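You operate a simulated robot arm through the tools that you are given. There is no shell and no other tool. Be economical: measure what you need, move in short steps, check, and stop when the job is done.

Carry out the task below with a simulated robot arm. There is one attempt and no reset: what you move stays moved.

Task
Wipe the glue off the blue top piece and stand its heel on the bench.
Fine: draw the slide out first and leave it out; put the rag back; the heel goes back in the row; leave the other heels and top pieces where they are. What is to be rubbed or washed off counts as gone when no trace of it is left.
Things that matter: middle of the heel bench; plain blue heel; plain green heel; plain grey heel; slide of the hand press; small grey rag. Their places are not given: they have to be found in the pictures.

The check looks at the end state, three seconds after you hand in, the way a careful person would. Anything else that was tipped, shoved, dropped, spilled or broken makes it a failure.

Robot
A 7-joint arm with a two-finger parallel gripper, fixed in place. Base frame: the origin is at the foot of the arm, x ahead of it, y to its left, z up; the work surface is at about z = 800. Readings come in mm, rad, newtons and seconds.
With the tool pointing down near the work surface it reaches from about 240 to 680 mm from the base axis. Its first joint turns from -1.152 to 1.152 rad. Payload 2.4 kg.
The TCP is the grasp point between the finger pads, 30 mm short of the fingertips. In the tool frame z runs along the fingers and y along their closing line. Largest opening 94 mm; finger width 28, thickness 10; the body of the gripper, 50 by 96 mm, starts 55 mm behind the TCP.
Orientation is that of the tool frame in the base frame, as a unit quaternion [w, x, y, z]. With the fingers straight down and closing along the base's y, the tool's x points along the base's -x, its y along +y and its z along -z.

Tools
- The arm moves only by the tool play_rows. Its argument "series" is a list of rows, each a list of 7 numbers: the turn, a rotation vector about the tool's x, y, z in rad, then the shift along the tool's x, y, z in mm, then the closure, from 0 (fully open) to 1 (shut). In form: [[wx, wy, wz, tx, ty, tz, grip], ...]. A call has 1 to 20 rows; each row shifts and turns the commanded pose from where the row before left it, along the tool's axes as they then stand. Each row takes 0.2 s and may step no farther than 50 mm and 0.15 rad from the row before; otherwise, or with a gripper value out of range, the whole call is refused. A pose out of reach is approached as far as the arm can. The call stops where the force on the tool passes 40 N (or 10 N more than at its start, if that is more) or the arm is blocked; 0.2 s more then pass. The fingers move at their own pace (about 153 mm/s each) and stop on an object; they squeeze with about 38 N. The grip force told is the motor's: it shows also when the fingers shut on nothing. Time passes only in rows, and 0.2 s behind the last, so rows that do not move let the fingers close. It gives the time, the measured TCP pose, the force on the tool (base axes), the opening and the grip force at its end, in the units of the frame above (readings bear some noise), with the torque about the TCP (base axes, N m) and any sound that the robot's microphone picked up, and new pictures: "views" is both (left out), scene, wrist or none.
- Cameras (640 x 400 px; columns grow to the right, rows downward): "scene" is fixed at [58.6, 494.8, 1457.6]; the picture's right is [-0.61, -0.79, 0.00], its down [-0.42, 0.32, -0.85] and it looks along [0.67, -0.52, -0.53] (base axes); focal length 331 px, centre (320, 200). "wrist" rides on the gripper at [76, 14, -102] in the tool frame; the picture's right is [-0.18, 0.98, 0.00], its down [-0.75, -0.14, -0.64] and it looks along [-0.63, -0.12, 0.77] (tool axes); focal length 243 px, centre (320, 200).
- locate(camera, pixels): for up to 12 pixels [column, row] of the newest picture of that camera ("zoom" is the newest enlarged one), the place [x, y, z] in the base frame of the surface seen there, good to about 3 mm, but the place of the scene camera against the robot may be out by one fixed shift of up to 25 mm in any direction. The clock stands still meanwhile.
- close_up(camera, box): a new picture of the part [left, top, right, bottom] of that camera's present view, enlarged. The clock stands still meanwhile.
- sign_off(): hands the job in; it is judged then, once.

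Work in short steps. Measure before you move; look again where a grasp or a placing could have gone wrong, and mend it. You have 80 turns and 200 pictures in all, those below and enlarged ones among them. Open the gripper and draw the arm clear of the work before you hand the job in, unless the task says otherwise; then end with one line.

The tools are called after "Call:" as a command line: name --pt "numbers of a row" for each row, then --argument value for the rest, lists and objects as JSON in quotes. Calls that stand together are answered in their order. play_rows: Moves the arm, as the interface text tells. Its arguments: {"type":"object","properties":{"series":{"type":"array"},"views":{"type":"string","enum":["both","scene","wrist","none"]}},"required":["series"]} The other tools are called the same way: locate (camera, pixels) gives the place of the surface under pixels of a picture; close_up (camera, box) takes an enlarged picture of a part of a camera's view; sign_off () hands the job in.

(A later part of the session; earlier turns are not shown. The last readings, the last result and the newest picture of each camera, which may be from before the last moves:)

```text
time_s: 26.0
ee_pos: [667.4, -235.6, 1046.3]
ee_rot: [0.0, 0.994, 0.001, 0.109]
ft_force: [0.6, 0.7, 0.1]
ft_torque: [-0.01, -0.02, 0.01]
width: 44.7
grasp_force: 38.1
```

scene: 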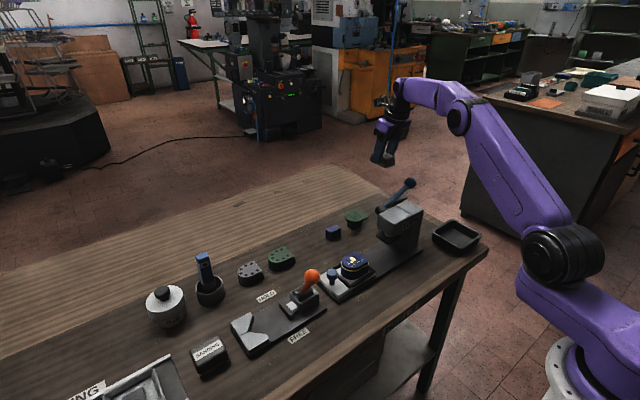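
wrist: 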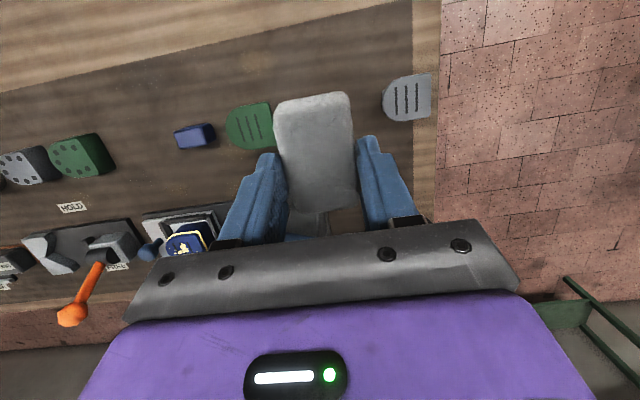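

The rag is held well. I'll carry it past the lever along +y, then in -x to above the heel, and down to about 20 mm over the top piece.

Call:
play_rows --pt "0 0 0 0 -44 0 0.9" --pt "0 0 0 0 -44 0 0.9" --pt "0 0 0 0 -44 0 0.9" --pt "0 0 0 0 -44 0 0.9" --pt "0 0 0 0 -44 0 0.9" --pt "0 0 0 0 -44 0 0.9" --pt "0 0 0 -39.8 0 -8.9 0.9" --pt "0 0 0 -39.8 0 -8.9 0.9" --pt "0 0 0 -39.8 0 -8.9 0.9" --pt "0 0 0 -39.8 0 -8.9 0.9" --pt "0 0 0 -8.8 0 39.3 0.9" --pt "0 0 0 -8.8 0 39.3 0.9" --pt "0 0 0 -8.8 0 39.3 0.9" --views "both"

Call:
close_up --camera "scene" --box '[300, 180, 420, 300]'

```text
time_s: 28.8
ee_pos: [504.5, 30.8, 924.7]
ee_rot: [0.0, 0.994, 0.0, 0.11]
ft_force: [-0.9, 0.1, -1.3]
ft_torque: [-0.01, 0.0, -0.01]
width: 44.7
grasp_force: 37.8
```

scene: 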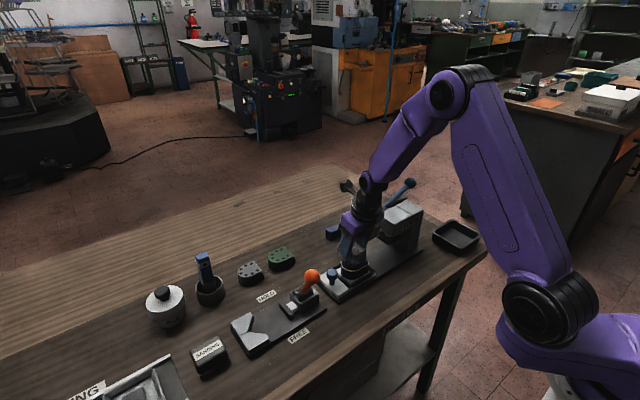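
wrist: 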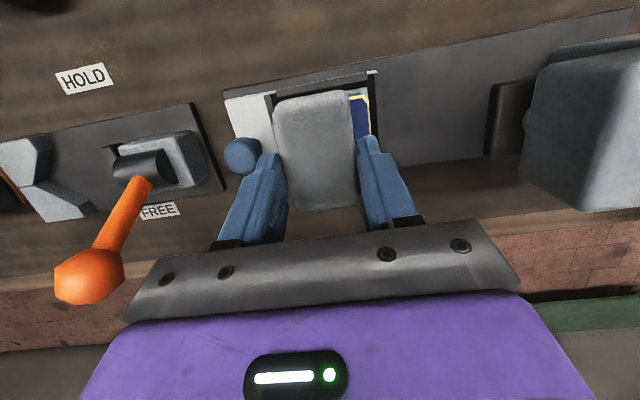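

```text
3.33 times, centred on (360, 240) of scene
```

zoom: 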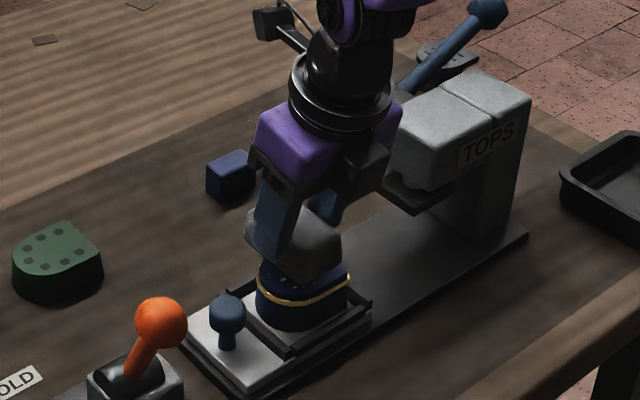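

The rag is right above the top piece with a small gap. I'll lower it until I feel light contact.

Call:
play_rows --pt "0 0 0 -2.6 0 11.7 0.9" --pt "0 0 0 -0.87 0 3.9 0.9" --pt "0 0 0 -0.44 0 1.95 0.9" --pt "0 0 0 0 0 0 0.9" --views "none"

```text
time_s: 29.8
ee_pos: [504.1, 30.6, 907.5]
ee_rot: [0.001, 0.994, 0.0, 0.109]
ft_force: [-0.2, 0.1, -0.7]
ft_torque: [0.02, 0.02, -0.01]
width: 44.9
grasp_force: 37.4
```

No contact yet at TCP z 907.5. I'll go down in 1 mm steps.

Call:
play_rows --pt "0 0 0 -0.22 0 0.98 0.9" --pt "0 0 0 -0.22 0 0.98 0.9" --pt "0 0 0 -0.22 0 0.98 0.9" --pt "0 0 0 0 0 0 0.9" --views "none"

```text
time_s: 30.8
ee_pos: [505.1, 29.0, 907.1]
ee_rot: [0.0, 0.994, 0.0, 0.112]
ft_force: [-6.5, 0.6, 32.6]
ft_torque: [-0.12, 0.34, -0.02]
width: 45.1
grasp_force: 38.0
```

Contact is at about z 907 and it's stiff (33 N), so I'll ease off about 1 mm and rub in short x and y strokes.

Call:
play_rows --pt "0 0 0 0.26 0 -1.2 0.9" --pt "0 0 0 9.8 0 2.2 0.9" --pt "0 0 0 -9.8 0 -2.2 0.9" --pt "0 0 0 -9.8 0 -2.2 0.9" --pt "0 0 0 9.8 0 2.2 0.9" --pt "0 0 0 9.8 0 2.2 0.9" --pt "0 0 0 -9.8 0 -2.2 0.9" --views "wrist"

```text
time_s: 32.2
ee_pos: [506.0, 29.7, 906.0]
ee_rot: [-0.001, 0.995, 0.0, 0.102]
ft_force: [-8.4, 0.1, 15.6]
ft_torque: [-0.02, 0.1, -0.02]
width: 44.8
grasp_force: 37.7
stopped in row 6: the force on the tool passed its limit at 45 N (the readings are from after the stop); the commanded pose is now the measured one
```

wrist: 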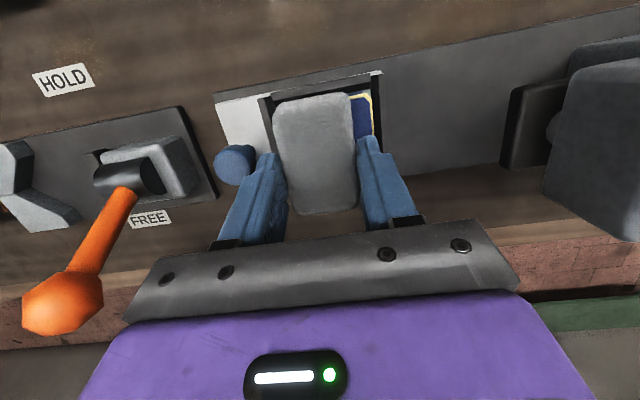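

I hit the 45 N limit. I'll lift, restore the tilt, and look from the scene camera at what the rubbing did.

Call:
play_rows --pt "0 0 0 6.5 0 -29.3 0.9" --pt "0 0.014 0 9.8 0 -43.9 0.9" --pt "0 0 0 0 45 0 0.9" --pt "0 0 0 0 45 0 0.9" --views "both"

Call:
close_up --camera "scene" --box '[325, 240, 385, 290]'

Call:
close_up --camera "wrist" --box '[150, 100, 300, 250]'

```text
time_s: 33.2
ee_pos: [507.4, -60.7, 979.5]
ee_rot: [0.0, 0.994, 0.0, 0.11]
ft_force: [0.1, 0.3, -0.9]
ft_torque: [0.05, 0.0, 0.02]
width: 45.0
grasp_force: 37.8
```

scene: 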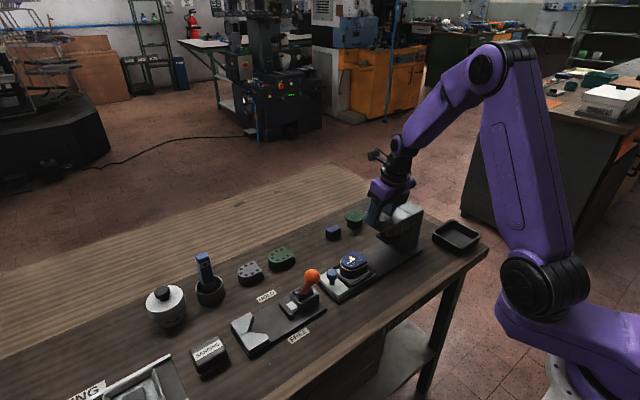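
wrist: 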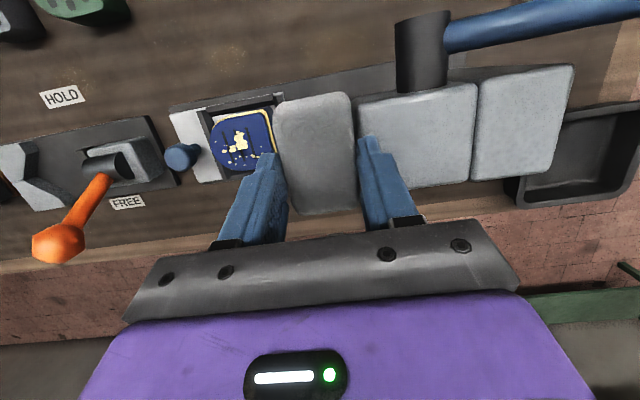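

```text
8.00 times, centred on (355, 265) of scene
```

zoom: 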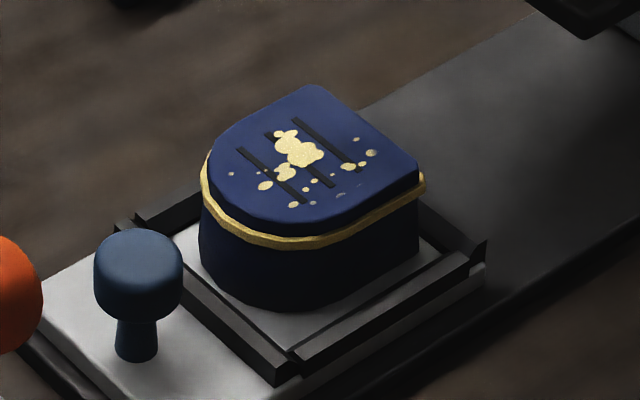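

```text
2.67 times, centred on (225, 175) of wrist
```

zoom: 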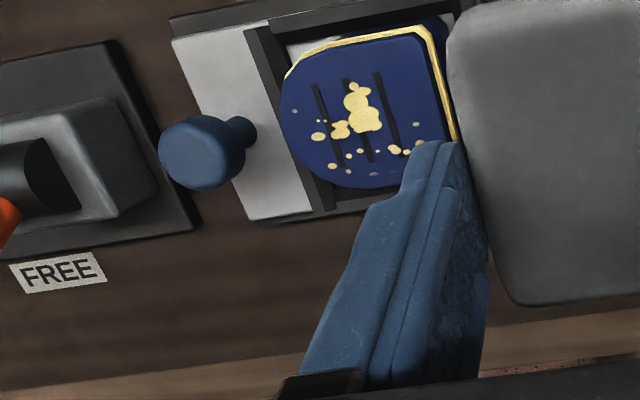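

The glue still looks mostly unchanged, so it needs longer strokes. I'll check that the rag sits level in the gripper and measure the glue spots and the top surface.

Call:
close_up --camera "scene" --box '[350, 170, 430, 250]'

Call:
locate --camera "wrist" --pixels '[[238, 138], [227, 150], [216, 158], [255, 158], [225, 166], [240, 168], [262, 125], [215, 130], [181, 156], [300, 110], [315, 195]]'

```text
5.00 times, centred on (390, 210) of scene
```

zoom: 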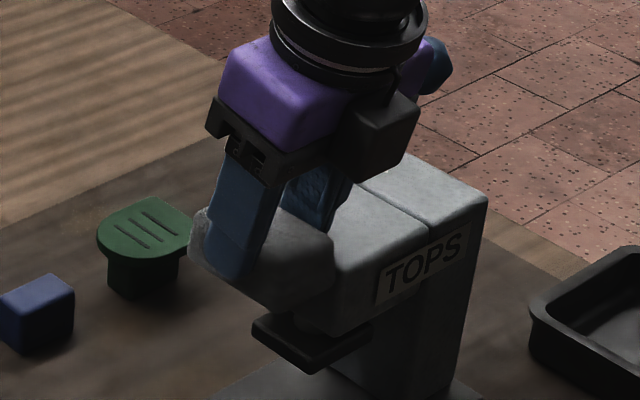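

```text
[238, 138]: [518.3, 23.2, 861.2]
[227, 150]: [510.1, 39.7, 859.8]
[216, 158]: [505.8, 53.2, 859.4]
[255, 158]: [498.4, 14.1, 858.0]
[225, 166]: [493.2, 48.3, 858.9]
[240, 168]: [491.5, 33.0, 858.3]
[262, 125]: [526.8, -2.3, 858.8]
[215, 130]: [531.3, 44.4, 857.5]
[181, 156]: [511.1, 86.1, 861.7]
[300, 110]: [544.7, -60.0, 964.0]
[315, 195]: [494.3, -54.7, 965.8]
```

The rag is level. I'll go back over the heel, set down with about 1 mm of press, and rub with longer x strokes (±15 mm).

Call:
play_rows --pt "0 0 0 0 -44.5 0 0.9" --pt "0 0 0 0 -44.5 0 0.9" --pt "0 0 0 -8 0 35.5 0.9" --pt "0 0 0 -6.6 0 29.5 0.9" --pt "0 0 0 -1.5 0 6.7 0.9" --pt "0 0 0 0 0 0 0.9" --pt "0 0 0 14.6 0 3.3 0.9" --pt "0 0 0 -14.6 0 -3.3 0.9" --pt "0 0 0 -14.6 0 -3.3 0.9" --pt "0 0 0 14.6 0 3.3 0.9" --pt "0 0 0 14.6 0 3.3 0.9" --pt "0 0 0 -14.6 0 -3.3 0.9" --views "none"

```text
time_s: 35.8
ee_pos: [507.2, 27.8, 907.2]
ee_rot: [-0.002, 0.994, 0.0, 0.109]
ft_force: [-0.1, 0.6, -0.2]
ft_torque: [0.02, -0.01, -0.02]
width: 44.7
grasp_force: 37.8
```

There's no contact force at this height. I'll lower 1.5 mm and repeat the strokes.

Call:
play_rows --pt "0 0 0 -0.33 0 1.46 0.9" --pt "0 0 0 14.6 0 3.3 0.9" --pt "0 0 0 -14.6 0 -3.3 0.9" --pt "0 0 0 -14.6 0 -3.3 0.9" --pt "0 0 0 14.6 0 3.3 0.9" --pt "0 0 0 0 0 0 0.9" --views "none"

```text
time_s: 37.0
ee_pos: [503.0, 29.2, 906.2]
ee_rot: [-0.002, 0.994, 0.0, 0.105]
ft_force: [-8.9, -0.2, 15.0]
ft_torque: [-0.12, 0.11, -0.03]
width: 44.6
grasp_force: 37.7
stopped in row 6: the force on the tool passed its limit at 43 N (the readings are from after the stop); the commanded pose is now the measured one
```

The pressed stroke peaked too high. I'll ease by 0.5 mm, restore the tilt and rub with smaller, slower steps.

Call:
play_rows --pt "0 0.009 0 0.15 0 -0.7 0.9" --pt "0 0 0 6.8 0 1.52 0.9" --pt "0 0 0 6.8 0 1.52 0.9" --pt "0 0 0 6.8 0 1.52 0.9" --pt "0 0 0 -6.8 0 -1.52 0.9" --pt "0 0 0 -6.8 0 -1.52 0.9" --pt "0 0 0 -6.8 0 -1.52 0.9" --pt "0 0 0 -6.8 0 -1.52 0.9" --pt "0 0 0 -6.8 0 -1.52 0.9" --pt "0 0 0 6.8 0 1.52 0.9" --pt "0 0 0 6.8 0 1.52 0.9" --pt "0 0 0 6.8 0 1.52 0.9" --views "none"

```text
time_s: 39.6
ee_pos: [510.0, 29.1, 906.4]
ee_rot: [-0.003, 0.994, 0.001, 0.11]
ft_force: [1.0, 0.3, -0.1]
ft_torque: [-0.01, -0.01, -0.01]
width: 44.9
grasp_force: 37.9
```

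It finished without stopping. I'll lift aside and look.

Call:
play_rows --pt "0 0 0 6.5 0 -29.3 0.9" --pt "0 0 0 9.8 0 -43.9 0.9" --pt "0 0 0 0 45 0 0.9" --pt "0 0 0 0 45 0 0.9" --views "scene"

Call:
close_up --camera "scene" --box '[325, 240, 385, 290]'

```text
time_s: 40.6
ee_pos: [511.1, -60.1, 979.8]
ee_rot: [-0.003, 0.994, 0.0, 0.11]
ft_force: [0.1, -0.6, 0.2]
ft_torque: [0.02, 0.05, -0.01]
width: 44.8
grasp_force: 38.7
```

scene: 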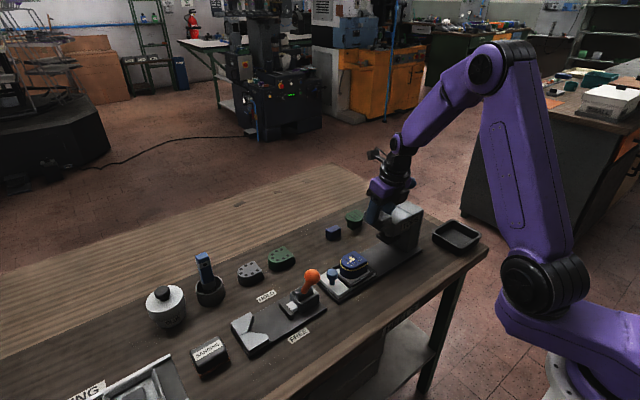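

```text
8.00 times, centred on (355, 265) of scene
```

zoom: 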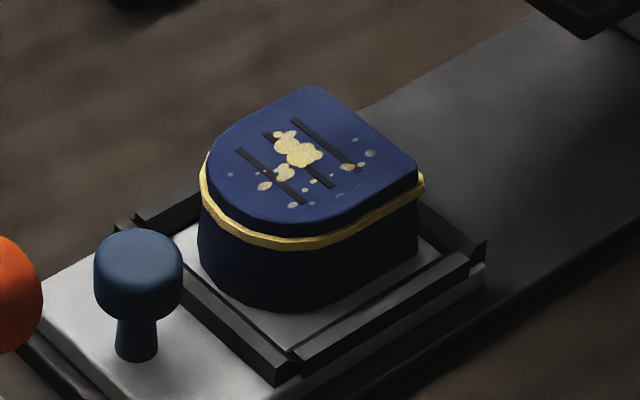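

The spots are fading slightly, so wiping works but needs more sliding under steady pressure. I'll go back down to z≈906 and do a long run of x strokes.

Call:
play_rows --pt "0 0 0 0 -44 0 0.9" --pt "0 0 0 0 -44 0 0.9" --pt "0 0 0 -10 0 35.5 0.9" --pt "0 0 0 -7.5 0 29.2 0.9" --pt "0 0 0 -1.5 0 6.7 0.9" --pt "0 0 0 -0.15 0 0.7 0.9" --pt "0 0 0 9.8 0 2.18 0.9" --pt "0 0 0 -9.8 0 -2.18 0.9" --pt "0 0 0 -9.8 0 -2.18 0.9" --pt "0 0 0 9.8 0 2.18 0.9" --pt "0 0 0 9.8 0 2.18 0.9" --pt "0 0 0 -9.8 0 -2.18 0.9" --pt "0 0 0 -9.8 0 -2.18 0.9" --pt "0 0 0 9.8 0 2.18 0.9" --pt "0 0 0 9.8 0 2.18 0.9" --pt "0 0 0 -9.8 0 -2.18 0.9" --pt "0 0 0 -9.8 0 -2.18 0.9" --pt "0 0 0 9.8 0 2.18 0.9" --views "none"

```text
time_s: 44.4
ee_pos: [508.1, 26.5, 905.6]
ee_rot: [-0.003, 0.994, 0.0, 0.11]
ft_force: [0.0, -1.2, -0.9]
ft_torque: [-0.02, 0.04, 0.03]
width: 44.8
grasp_force: 37.8
```

There was no force at z 905.6; the rag has probably slipped up a little in the grip. I'll step down until there's a steady force.

Call:
play_rows --pt "0 0 0 -0.22 0 0.98 0.9" --pt "0 0 0 0 0 0 0.9" --views "none"

Call:
play_rows --pt "0 0 0 -0.22 0 0.98 0.9" --pt "0 0 0 0 0 0 0.9" --views "none"

```text
time_s: 45.0
ee_pos: [507.7, 26.9, 905.8]
ee_rot: [-0.002, 0.994, -0.001, 0.112]
ft_force: [-0.4, 0.2, 3.9]
ft_torque: [-0.06, -0.13, 0.02]
width: 44.7
grasp_force: 38.1
```

```text
time_s: 45.6
ee_pos: [508.5, 25.3, 904.8]
ee_rot: [-0.003, 0.994, 0.0, 0.11]
ft_force: [-1.4, 0.3, 13.7]
ft_torque: [-0.1, -0.24, 0.02]
width: 44.6
grasp_force: 38.2
```

There's a steady 14 N now. I'll rub with x strokes.

Call:
play_rows --pt "0 0 0 7.8 0 1.75 0.9" --pt "0 0 0 -7.8 0 -1.75 0.9" --pt "0 0 0 -7.8 0 -1.75 0.9" --pt "0 0 0 7.8 0 1.75 0.9" --pt "0 0 0 7.8 0 1.75 0.9" --pt "0 0 0 -7.8 0 -1.75 0.9" --pt "0 0 0 -7.8 0 -1.75 0.9" --pt "0 0 0 7.8 0 1.75 0.9" --pt "0 0 0 7.8 0 1.75 0.9" --pt "0 0 0 -7.8 0 -1.75 0.9" --pt "0 0 0 -7.8 0 -1.75 0.9" --pt "0 0 0 7.8 0 1.75 0.9" --pt "0 0 0 7.8 0 1.75 0.9" --pt "0 0 0 -7.8 0 -1.75 0.9" --pt "0 0 0 -7.8 0 -1.75 0.9" --pt "0 0 0 7.8 0 1.75 0.9" --views "none"

```text
time_s: 46.0
ee_pos: [509.7, 27.4, 904.5]
ee_rot: [-0.004, 0.994, 0.0, 0.105]
ft_force: [-8.7, 0.6, 15.3]
ft_torque: [-0.07, 0.22, -0.03]
width: 45.0
grasp_force: 38.0
stopped in row 1: the force on the tool passed its limit at 44 N (the readings are from after the stop); the commanded pose is now the measured one
```

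Pushing in +x jams because the tool leans back. I'll press only on the trailing (-x) strokes and lift on the return.

Call:
play_rows --pt "0 0.01 0 12.6 0 -1.2 0.9" --pt "0 0 0 -0.87 0 3.9 0.9" --pt "0 0 0 -7.8 0 -1.75 0.9" --pt "0 0 0 -7.8 0 -1.75 0.9" --pt "0 0 0 -7.8 0 -1.75 0.9" --pt "0 0 0 24.3 0 1.3 0.9" --pt "0 0 0 -0.87 0 3.9 0.9" --pt "0 0 0 -7.8 0 -1.75 0.9" --pt "0 0 0 -7.8 0 -1.75 0.9" --pt "0 0 0 -7.8 0 -1.75 0.9" --pt "0 0 0 24.3 0 1.3 0.9" --pt "0 0 0 -0.87 0 3.9 0.9" --pt "0 0 0 -7.8 0 -1.75 0.9" --pt "0 0 0 -7.8 0 -1.75 0.9" --pt "0 0 0 -7.8 0 -1.75 0.9" --views "none"

```text
time_s: 49.2
ee_pos: [498.7, 28.1, 904.3]
ee_rot: [-0.002, 0.994, 0.0, 0.114]
ft_force: [5.1, 1.0, 6.2]
ft_torque: [-0.06, -0.43, 0.02]
width: 44.9
grasp_force: 37.5
```

That ran cleanly with 6 N normal and 5 N friction. I'll repeat a little deeper, shifting y to cover more, then look.

Call:
play_rows --pt "0 0 0 24.3 -6 1.3 0.9" --pt "0 0 0 -1.0 0 4.5 0.9" --pt "0 0 0 -7.8 0 -1.75 0.9" --pt "0 0 0 -7.8 0 -1.75 0.9" --pt "0 0 0 -7.8 0 -1.75 0.9" --pt "0 0 0 24.3 -4 1.3 0.9" --pt "0 0 0 -0.87 0 3.9 0.9" --pt "0 0 0 -7.8 0 -1.75 0.9" --pt "0 0 0 -7.8 0 -1.75 0.9" --pt "0 0 0 -7.8 0 -1.75 0.9" --pt "0 0 0 24.3 16 1.3 0.9" --pt "0 0 0 -0.87 0 3.9 0.9" --pt "0 0 0 -7.8 0 -1.75 0.9" --pt "0 0 0 -7.8 0 -1.75 0.9" --pt "0 0 0 -7.8 0 -1.75 0.9" --pt "0 0 0 6.5 0 -29.3 0.9" --pt "0 0 0 9.8 0 -43.9 0.9" --pt "0 0 0 0 45 0 0.9" --pt "0 0 0 0 35 0 0.9" --views "both"

Call:
close_up --camera "scene" --box '[325, 240, 385, 290]'

Call:
close_up --camera "wrist" --box '[150, 90, 300, 190]'

```text
time_s: 53.2
ee_pos: [496.8, -61.1, 978.7]
ee_rot: [-0.003, 0.994, -0.001, 0.111]
ft_force: [-0.6, -0.9, 0.2]
ft_torque: [-0.01, 0.0, -0.02]
width: 44.8
grasp_force: 37.5
```

scene: 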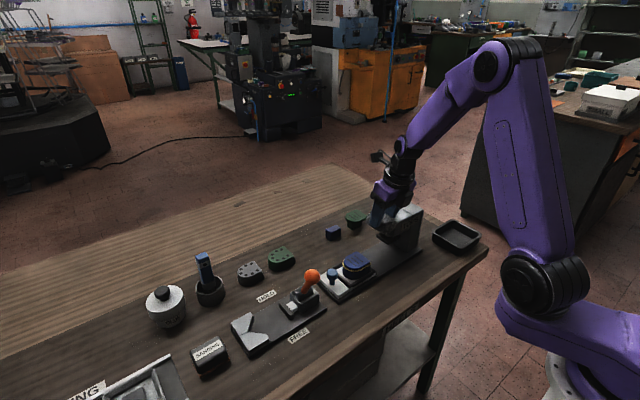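
wrist: 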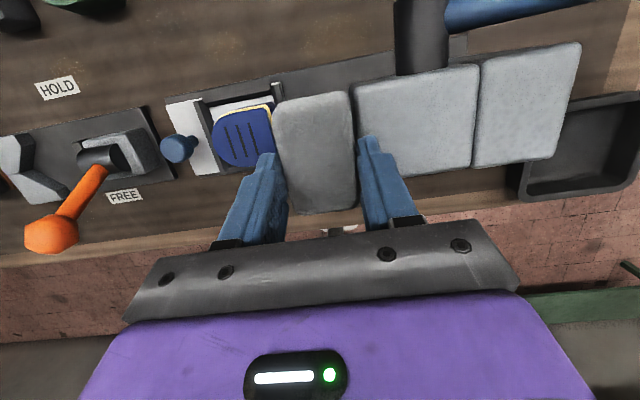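

```text
8.00 times, centred on (355, 265) of scene
```

zoom: 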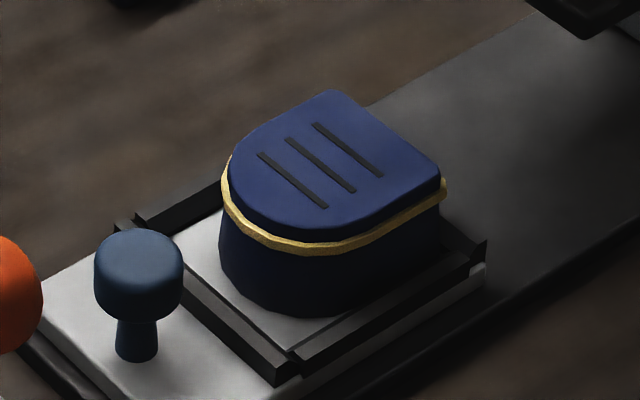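

```text
4.00 times, centred on (225, 140) of wrist
```

zoom: 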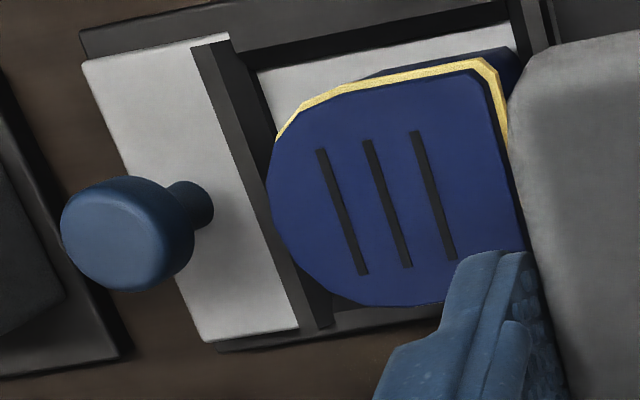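

All the glue spots on the top are gone. The yellow bead at the seam remains, so I'll measure it and test whether rubbing its -x side with the rag end removes it.

Call:
locate --camera "scene" --pixels '[[353, 270], [361, 268], [376, 261], [346, 263], [362, 284], [380, 274], [352, 258], [362, 275], [374, 270]]'

Call:
locate --camera "wrist" --pixels '[[240, 108], [268, 107], [220, 122], [216, 142], [270, 150], [256, 165], [218, 160], [207, 105], [181, 152], [245, 140]]'

```text
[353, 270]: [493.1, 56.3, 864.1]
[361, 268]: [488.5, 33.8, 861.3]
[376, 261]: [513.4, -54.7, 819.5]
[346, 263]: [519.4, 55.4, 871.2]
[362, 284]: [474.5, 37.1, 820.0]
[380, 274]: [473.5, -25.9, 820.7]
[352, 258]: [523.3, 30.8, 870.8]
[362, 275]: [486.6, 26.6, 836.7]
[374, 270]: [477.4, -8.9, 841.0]
```

```text
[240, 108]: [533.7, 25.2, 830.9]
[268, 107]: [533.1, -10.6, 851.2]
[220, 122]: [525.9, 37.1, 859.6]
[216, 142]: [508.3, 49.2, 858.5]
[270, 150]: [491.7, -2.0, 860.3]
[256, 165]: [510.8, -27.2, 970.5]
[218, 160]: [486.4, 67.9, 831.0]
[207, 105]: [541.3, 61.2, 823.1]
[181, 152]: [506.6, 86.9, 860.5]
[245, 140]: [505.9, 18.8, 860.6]
```

The seam bead is at z≈851 and the nest walls are at 831. I'll bring the rag's +x end beside the heel's -x face with its bottom at about 840.

Call:
play_rows --pt "0 0 0 -32.7 0 -7.3 0.9" --pt "0 0 0 -32.7 0 -7.3 0.9" --pt "0 0 0 0 -35.5 0 0.9" --pt "0 0 0 0 -35.5 0 0.9" --pt "0 0 0 -8.7 0 39 0.9" --pt "0 0 0 -8.7 0 39 0.9" --pt "0 0 0 -3.3 0 14.6 0.9" --pt "0 0 0 0 0 0 0.9" --views "both"

Call:
close_up --camera "scene" --box '[310, 210, 430, 300]'

```text
time_s: 55.0
ee_pos: [430.8, 11.6, 884.9]
ee_rot: [-0.003, 0.994, 0.0, 0.11]
ft_force: [0.0, -0.4, 0.8]
ft_torque: [0.03, -0.02, 0.01]
width: 44.7
grasp_force: 37.9
```

scene: 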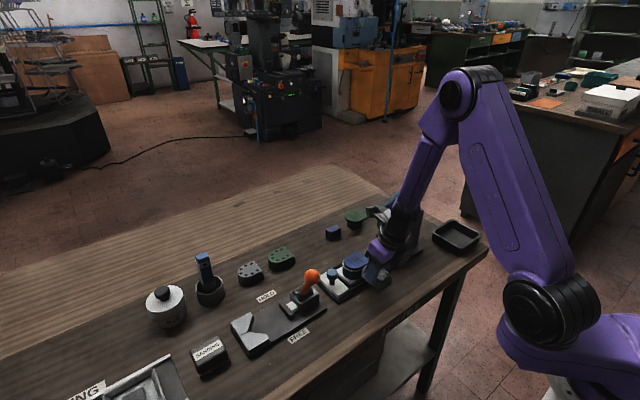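
wrist: 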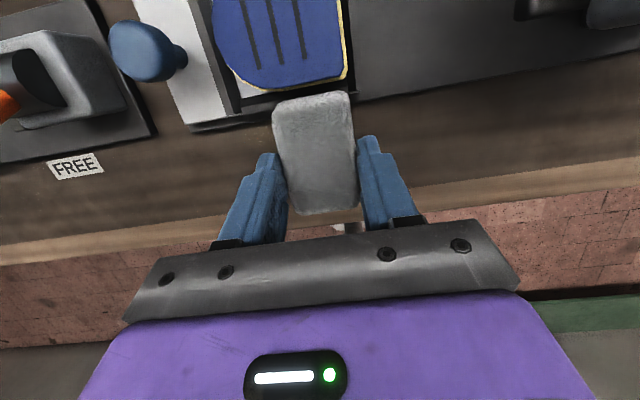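

```text
4.44 times, centred on (370, 255) of scene
```

zoom: 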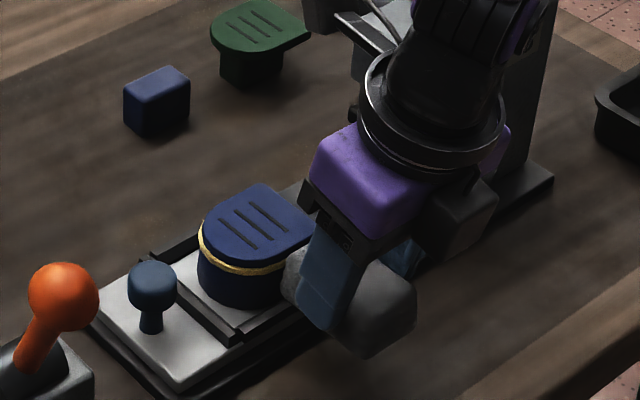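

The rag end is about 10 mm from the heel. I'll advance in small steps until I feel contact.

Call:
play_rows --pt "0 0 0 2.93 0 0.65 0.9" --pt "0 0 0 1.95 0 0.44 0.9" --pt "0 0 0 0 0 0 0.9" --views "none"

Call:
play_rows --pt "0 0 0 1.95 0 0.44 0.9" --pt "0 0 0 1.95 0 0.44 0.9" --pt "0 0 0 0 0 0 0.9" --views "wrist"

```text
time_s: 55.8
ee_pos: [435.5, 12.0, 884.4]
ee_rot: [-0.003, 0.994, 0.0, 0.11]
ft_force: [0.0, -0.4, -0.3]
ft_torque: [0.01, 0.0, 0.02]
width: 44.4
grasp_force: 38.2
```

```text
time_s: 56.6
ee_pos: [439.9, 11.7, 884.5]
ee_rot: [-0.004, 0.994, -0.001, 0.111]
ft_force: [-0.5, 0.4, -1.5]
ft_torque: [0.01, 0.01, 0.03]
width: 44.7
grasp_force: 38.2
```

wrist: 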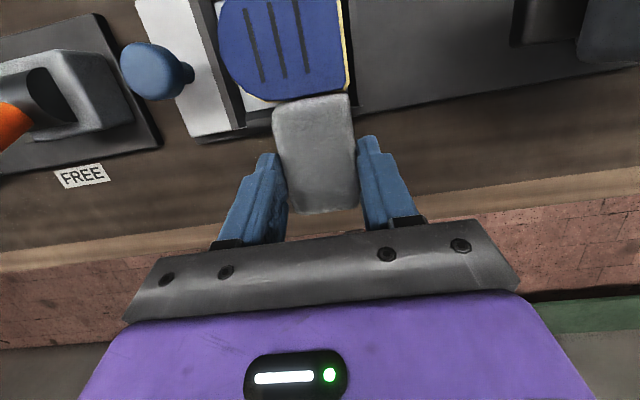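

Contact is near. I'll advance a little more, watching the force.

Call:
play_rows --pt "0 0 0 1.5 0 0.33 0.9" --pt "0 0 0 1.5 0 0.33 0.9" --pt "0 0 0 0 0 0 0.9" --views "none"

Call:
play_rows --pt "0 0 0 1.5 0 0.33 0.9" --pt "0 0 0 1.5 0 0.33 0.9" --pt "0 0 0 0 0 0 0.9" --views "wrist"

```text
time_s: 57.4
ee_pos: [443.5, 12.0, 885.1]
ee_rot: [-0.003, 0.994, -0.001, 0.109]
ft_force: [-1.8, -0.2, -0.4]
ft_torque: [-0.03, 0.09, -0.01]
width: 44.6
grasp_force: 38.0
```

```text
time_s: 58.2
ee_pos: [443.8, 13.8, 883.4]
ee_rot: [-0.004, 0.994, -0.001, 0.107]
ft_force: [-23.0, -1.5, 5.2]
ft_torque: [-0.08, 0.74, -0.11]
width: 44.6
grasp_force: 37.9
```

wrist: 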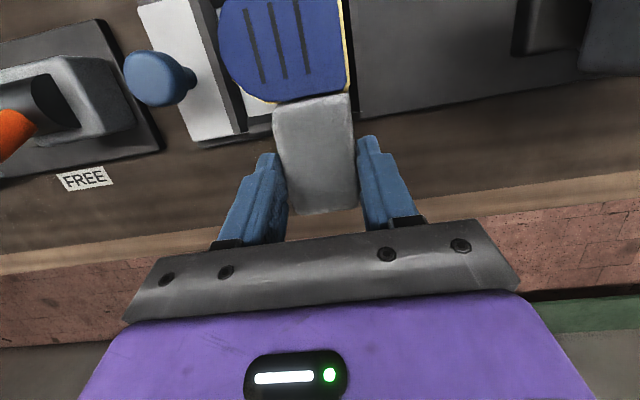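

Contact is at 23 N. I'll ease 0.8 mm and make a few +y strokes along the bead, backing off on the returns.

Call:
play_rows --pt "0 0 0 -0.8 0 -0.18 0.9" --pt "0 0 0 0 -6 0 0.9" --pt "0 0 0 0 -6 0 0.9" --pt "0 0 0 0 -6 0 0.9" --pt "0 0 0 -3 22 -0.65 0.9" --pt "0 0 0 3 0 0.65 0.9" --pt "0 0 0 0 -6 0 0.9" --pt "0 0 0 0 -6 0 0.9" --pt "0 0 0 0 -6 0 0.9" --pt "0 0 0 -3 18 -0.65 0.9" --pt "0 0 0 3 0 0.65 0.9" --pt "0 0 0 0 -6 0 0.9" --pt "0 0 0 0 -6 0 0.9" --pt "0 0 0 0 -6 0 0.9" --views "wrist"

```text
time_s: 61.2
ee_pos: [445.1, 27.0, 883.6]
ee_rot: [-0.003, 0.994, 0.0, 0.11]
ft_force: [-16.3, 1.4, 3.6]
ft_torque: [0.05, 0.55, -0.12]
width: 44.9
grasp_force: 38.0
```

wrist: 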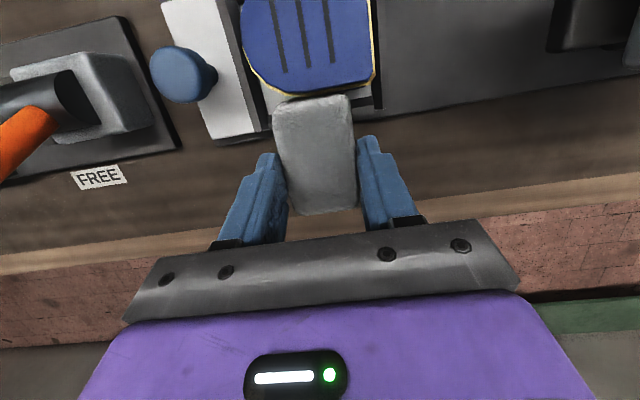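

I've done three strokes at about 16 N. I'll back off, lift away and look at the bead.

Call:
play_rows --pt "0 0 0 -14.6 0 -3.3 0.9" --pt "0 0 0 9.8 0 -43.9 0.9" --pt "0 0 0 9.8 0 -43.9 0.9" --pt "0 0 0 0 45 0 0.9" --pt "0 0 0 0 45 0 0.9" --views "both"

Call:
close_up --camera "scene" --box '[325, 240, 385, 290]'

Call:
close_up --camera "wrist" --box '[150, 50, 300, 150]'

```text
time_s: 62.4
ee_pos: [429.8, -64.3, 975.7]
ee_rot: [-0.003, 0.994, 0.001, 0.11]
ft_force: [-0.2, -0.2, 0.1]
ft_torque: [0.04, 0.01, -0.01]
width: 44.8
grasp_force: 37.9
out of reach, approached as far as the arm can: row 2
```

scene: 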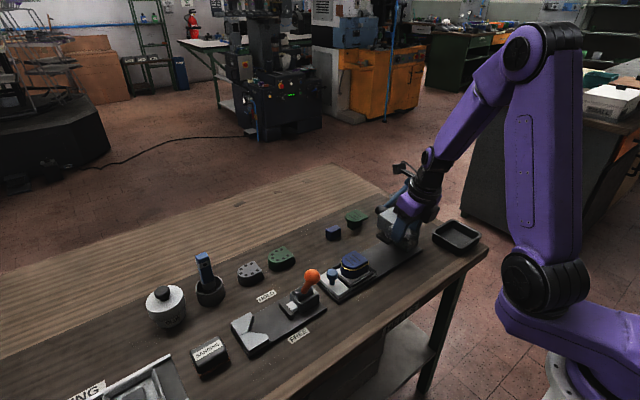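
wrist: 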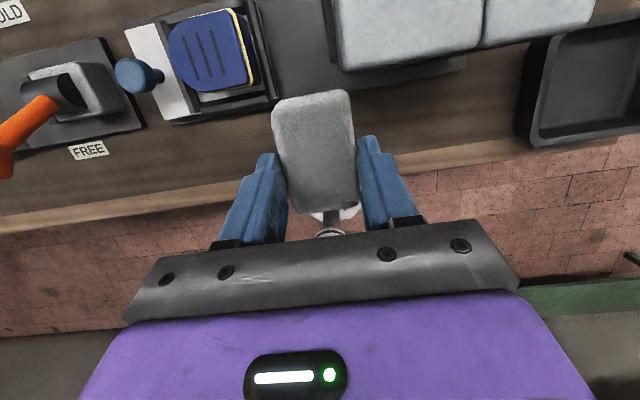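

```text
8.00 times, centred on (355, 265) of scene
```

zoom: 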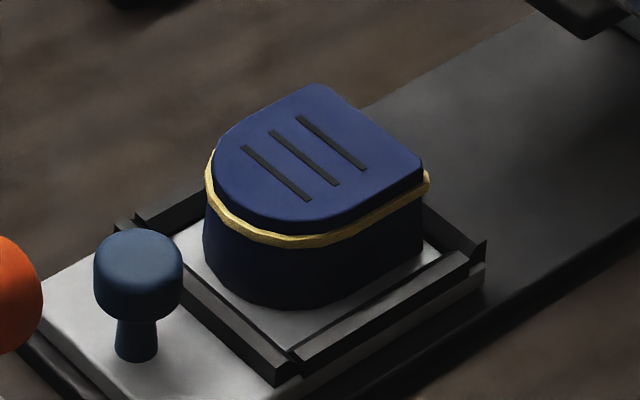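

```text
4.00 times, centred on (225, 100) of wrist
```

zoom: 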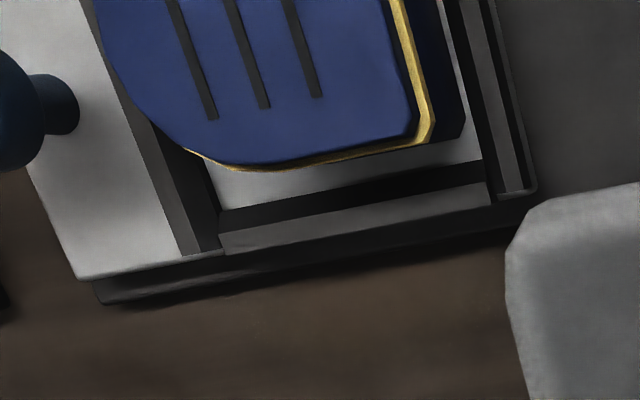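

Rubbing didn't change the bead at all, so I take it as the glue joint of the heel itself; the smears on the top piece are gone. Now I'll carry the rag back, first high and clear of the press and lever, to above its place.

Call:
play_rows --pt "0 0 0 0 -45 0 0.9" --pt "0 0 0 43.4 0 -10.8 0.9" --pt "0 0 0 43.4 0 -10.8 0.9" --pt "0 0 0 43.4 0 -10.8 0.9" --pt "0 0 0 43.4 0 -10.8 0.9" --pt "0 0 0 38 0 8.5 0.9" --pt "0 0 0 38 0 8.5 0.9" --pt "0 0 0 0 43 0 0.9" --pt "0 0 0 0 43 0 0.9" --pt "0 0 0 0 43 0 0.9" --pt "0 0 0 0 43 0 0.9" --pt "0 0 0 0 43 0 0.9" --views "wrist"

```text
time_s: 65.0
ee_pos: [668.6, -232.8, 1053.7]
ee_rot: [-0.003, 0.994, 0.001, 0.111]
ft_force: [0.3, -0.2, -0.8]
ft_torque: [-0.04, 0.0, 0.0]
width: 44.4
grasp_force: 37.6
```

wrist: 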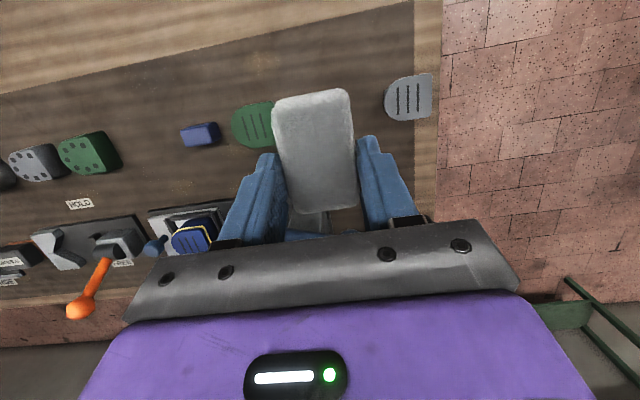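

I'm over the rag's spot. I'll go straight down to about z 850.

Call:
play_rows --pt "0 0 0 -9.8 0 43.9 0.9" --pt "0 0 0 -9.8 0 43.9 0.9" --pt "0 0 0 -9.8 0 43.9 0.9" --pt "0 0 0 -9.8 0 43.9 0.9" --pt "0 0 0 -4.4 0.8 19.5 0.9" --pt "0 0 0 -0.9 0 3.9 0.9" --pt "0 0 0 0 0 0 0.9" --views "wrist"

```text
time_s: 66.6
ee_pos: [668.5, -234.7, 850.4]
ee_rot: [-0.003, 0.994, 0.0, 0.111]
ft_force: [-0.6, 0.4, 0.1]
ft_torque: [0.02, -0.02, -0.02]
width: 44.7
grasp_force: 37.7
```

wrist: 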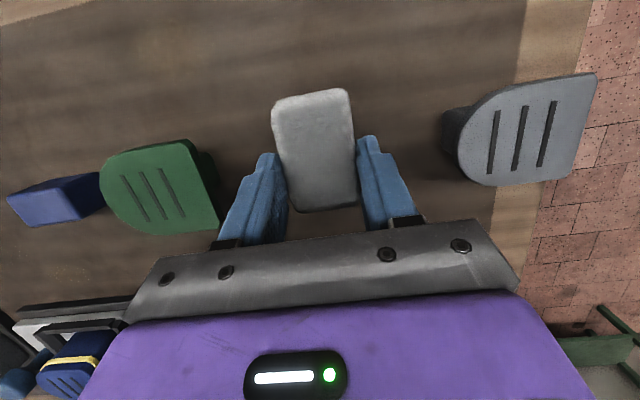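

I'll lower in 1.3 mm steps until it touches.

Call:
play_rows --pt "0 0 0 -0.3 0 1.3 0.9" --pt "0 0 0 -0.3 0 1.3 0.9" --pt "0 0 0 -0.2 0 1.0 0.9" --pt "0 0 0 0 0 0 0.9" --views "none"

Call:
play_rows --pt "0 0 0 -0.25 0 1.1 0.9" --pt "0 0 0 0 0 0 0.9" --views "none"

```text
time_s: 67.6
ee_pos: [668.3, -233.7, 844.8]
ee_rot: [-0.003, 0.994, -0.001, 0.11]
ft_force: [-0.6, -0.1, 0.2]
ft_torque: [0.0, 0.0, 0.0]
width: 44.4
grasp_force: 38.1
```

```text
time_s: 68.2
ee_pos: [668.6, -235.0, 847.5]
ee_rot: [-0.003, 0.994, -0.001, 0.11]
ft_force: [-1.5, 1.5, 3.7]
ft_torque: [-0.09, -0.16, -0.03]
width: 44.6
grasp_force: 38.1
```

There's light contact (3.7 N). I'll open to the same limited width as before and lift straight up.

Call:
play_rows --pt "0 0 0 0 0 0 0.42" --pt "0 0 0 0 0 0 0.42" --pt "0 0 0 4.4 0 -19.5 0.42" --pt "0 0 0 9.8 0 -43.9 0.42" --pt "0 0 0 9.8 0 -43.9 0.42" --pt "0 0 0 9.8 0 -43.9 0.42" --pt "0 0 0 9.8 0 -43.9 0.42" --views "both"

Call:
locate --camera "wrist" --pixels '[[329, 106], [105, 150], [40, 165], [190, 230], [240, 120]]'

```text
time_s: 69.8
ee_pos: [668.1, -234.6, 1045.4]
ee_rot: [-0.004, 0.994, 0.001, 0.11]
ft_force: [-0.4, -0.1, -0.2]
ft_torque: [-0.01, -0.01, 0.01]
width: 54.7
grasp_force: 0.1
```

scene: 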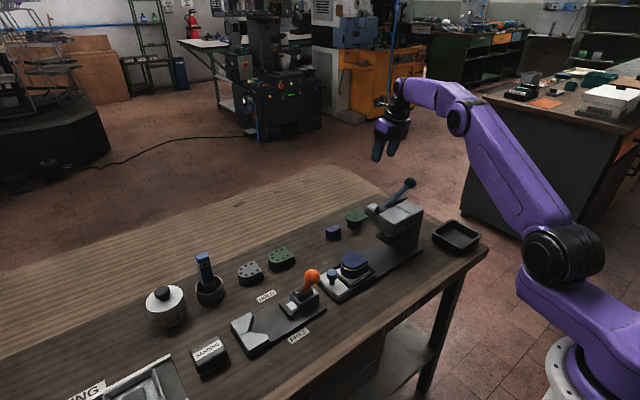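
wrist: 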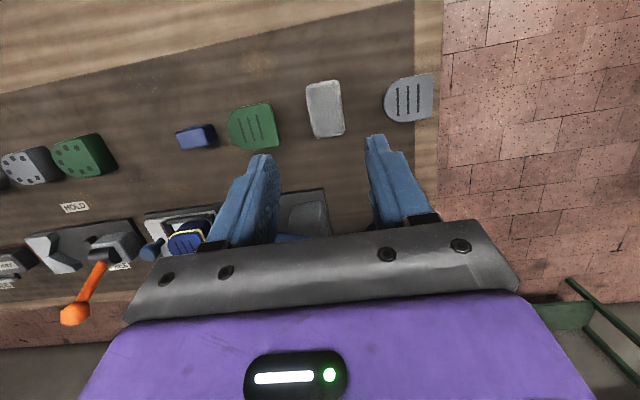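

```text
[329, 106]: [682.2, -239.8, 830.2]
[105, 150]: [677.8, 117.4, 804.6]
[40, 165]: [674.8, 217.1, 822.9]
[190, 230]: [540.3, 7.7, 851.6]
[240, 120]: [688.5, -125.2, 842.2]
```

The rag is back in its place. Next is the heel: I'll keep this tilted pose (closing along y), fly to a spot short of the heel at x≈470 to see it clearly, and enlarge the row heels for their positions and facing.

Call:
close_up --camera "wrist" --box '[0, 110, 160, 200]'

Call:
play_rows --pt "0 0 0 0 -43.3 0 0.15" --pt "0 0 0 0 -43.3 0 0.15" --pt "0 0 0 0 -43.3 0 0.15" --pt "0 0 0 0 -43.3 0 0.15" --pt "0 0 0 0 -43.3 0 0.15" --pt "0 0 0 0 -43.3 0 0.15" --pt "0 0 0 -38.6 0 -8.6 0.15" --pt "0 0 0 -38.6 0 -8.6 0.15" --pt "0 0 0 -38.6 0 -8.6 0.15" --pt "0 0 0 -38.6 0 -8.6 0.15" --views "both"

```text
4.00 times, centred on (80, 155) of wrist
```

zoom: 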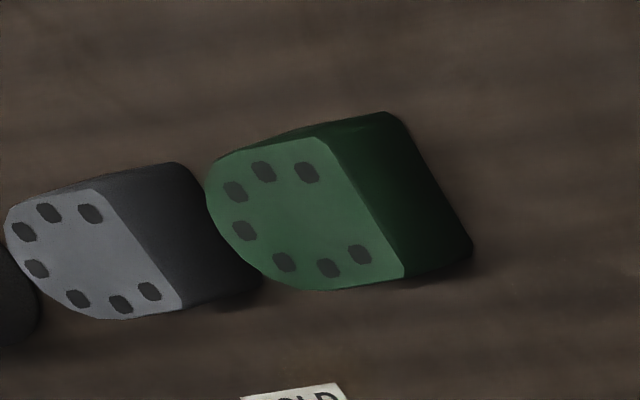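

```text
time_s: 72.0
ee_pos: [510.5, 23.8, 1046.5]
ee_rot: [-0.003, 0.994, 0.0, 0.112]
ft_force: [0.9, 0.1, 0.4]
ft_torque: [0.01, 0.02, 0.01]
width: 80.2
grasp_force: 0.0
```

scene: 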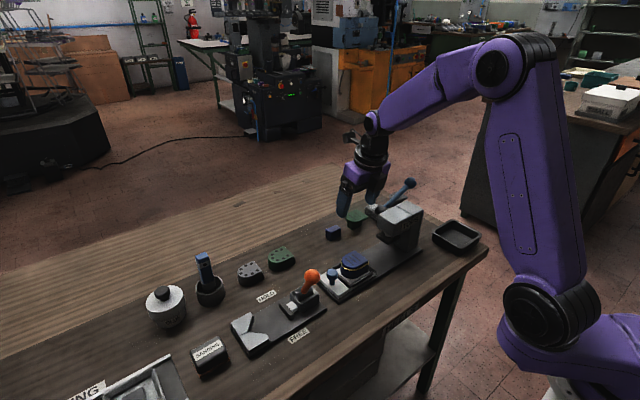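
wrist: 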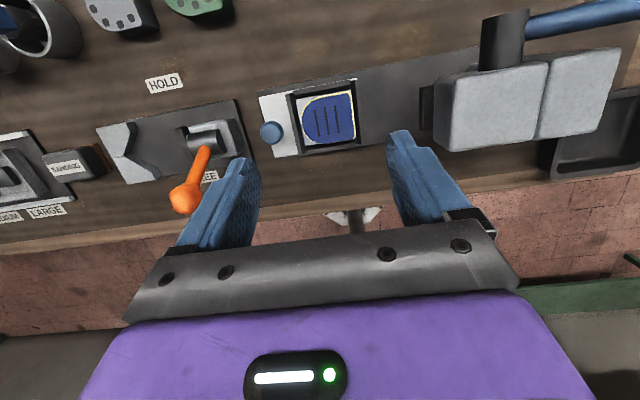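

The row heels face the same way as the blue one (round end to +y), so no turn is needed. I'll measure the blue heel's edges.

Call:
close_up --camera "wrist" --box '[250, 60, 410, 170]'

Call:
locate --camera "wrist" --pixels '[[328, 118], [305, 118], [352, 116], [353, 95], [355, 135], [330, 97], [328, 141], [271, 133], [293, 100], [300, 150], [192, 3]]'

Call:
locate --camera "scene" --pixels '[[281, 257], [272, 256], [292, 258], [281, 249], [283, 265], [249, 271], [333, 230], [354, 262], [340, 262], [368, 262]]'

```text
3.64 times, centred on (330, 115) of wrist
```

zoom: 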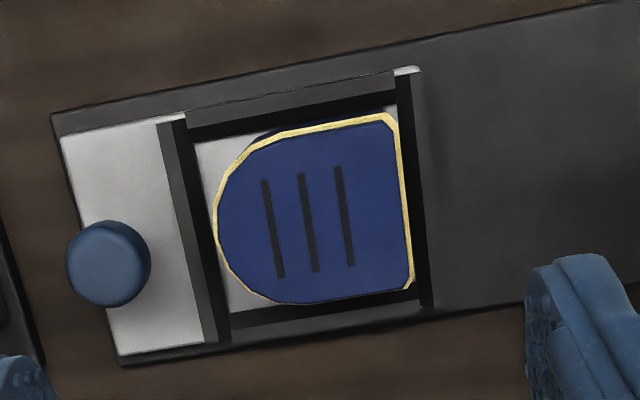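

```text
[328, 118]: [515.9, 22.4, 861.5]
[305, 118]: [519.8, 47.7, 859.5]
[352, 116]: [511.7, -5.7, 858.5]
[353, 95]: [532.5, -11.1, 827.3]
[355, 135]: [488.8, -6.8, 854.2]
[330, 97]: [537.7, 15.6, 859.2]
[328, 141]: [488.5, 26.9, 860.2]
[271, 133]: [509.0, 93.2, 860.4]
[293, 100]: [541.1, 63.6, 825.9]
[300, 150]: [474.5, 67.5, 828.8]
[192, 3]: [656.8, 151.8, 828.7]
```

```text
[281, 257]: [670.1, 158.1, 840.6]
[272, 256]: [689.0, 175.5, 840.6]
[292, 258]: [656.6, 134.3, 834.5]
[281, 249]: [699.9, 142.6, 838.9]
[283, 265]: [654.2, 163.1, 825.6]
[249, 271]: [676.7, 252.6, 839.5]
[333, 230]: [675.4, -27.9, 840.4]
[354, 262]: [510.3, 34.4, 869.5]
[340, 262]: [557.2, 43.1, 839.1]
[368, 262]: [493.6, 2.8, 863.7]
```

The heel top spans x 488–538 and y -7–51, centred at about (512,22). I'll descend with 80 mm opening to z≈868, keeping the fingertips above the nest walls (831).

Call:
play_rows --pt "0 0 0 -9.8 1.8 43.9 0.15" --pt "0 0 0 -9.8 0 43.9 0.15" --pt "0 0 0 -9.8 0 43.9 0.15" --pt "0 0 0 -6.5 0 29.3 0.15" --pt "0 0 0 -4.5 0 9 0.15" --pt "0 0 0 -0.8 0 3.7 0.15" --pt "0 0 0 0 0 0 0.15" --views "both"

Call:
close_up --camera "scene" --box '[310, 190, 430, 300]'

```text
time_s: 73.6
ee_pos: [507.0, 23.4, 867.6]
ee_rot: [-0.004, 0.994, 0.0, 0.111]
ft_force: [0.3, 0.4, -0.3]
ft_torque: [0.01, -0.02, -0.01]
width: 79.9
grasp_force: 0.1
```

scene: 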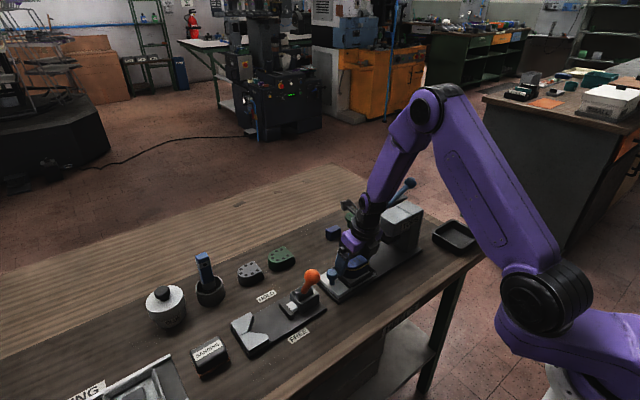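
wrist: 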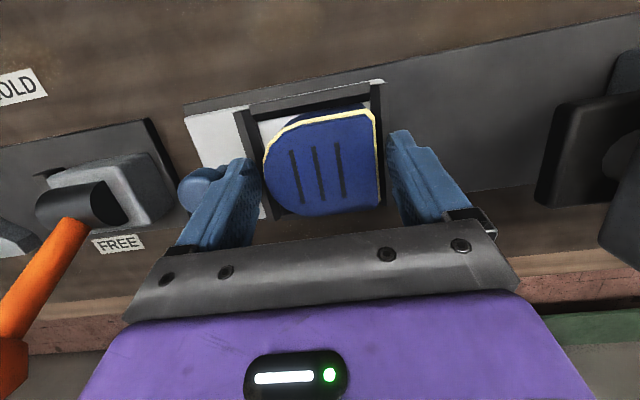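

```text
3.64 times, centred on (370, 245) of scene
```

zoom: 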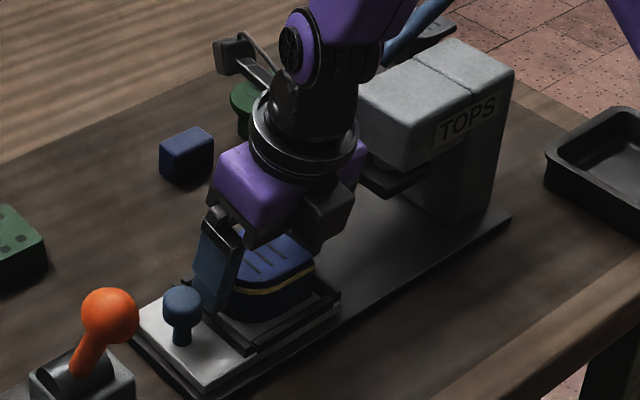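

The heel sits between the fingers and clear of the nest walls. I'll close gradually.

Call:
play_rows --pt "0 0 0 0 0 0 0.22" --pt "0 0 0 0 0 0 0.28" --pt "0 0 0 0 0 0 0.34" --pt "0 0 0 0 0 0 0.4" --pt "0 0 0 0 0 0 0.6" --pt "0 0 0 0 0 0 0.6" --views "wrist"

```text
time_s: 75.0
ee_pos: [508.7, 23.9, 867.1]
ee_rot: [-0.003, 0.994, 0.0, 0.111]
ft_force: [0.9, 0.2, 0.4]
ft_torque: [-0.03, -0.02, 0.01]
width: 63.0
grasp_force: 38.3
```

wrist: 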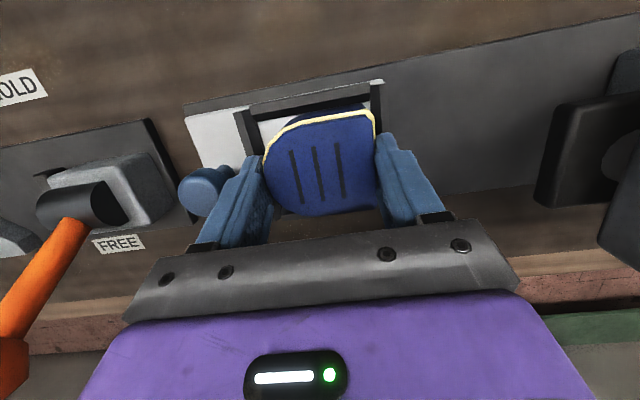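

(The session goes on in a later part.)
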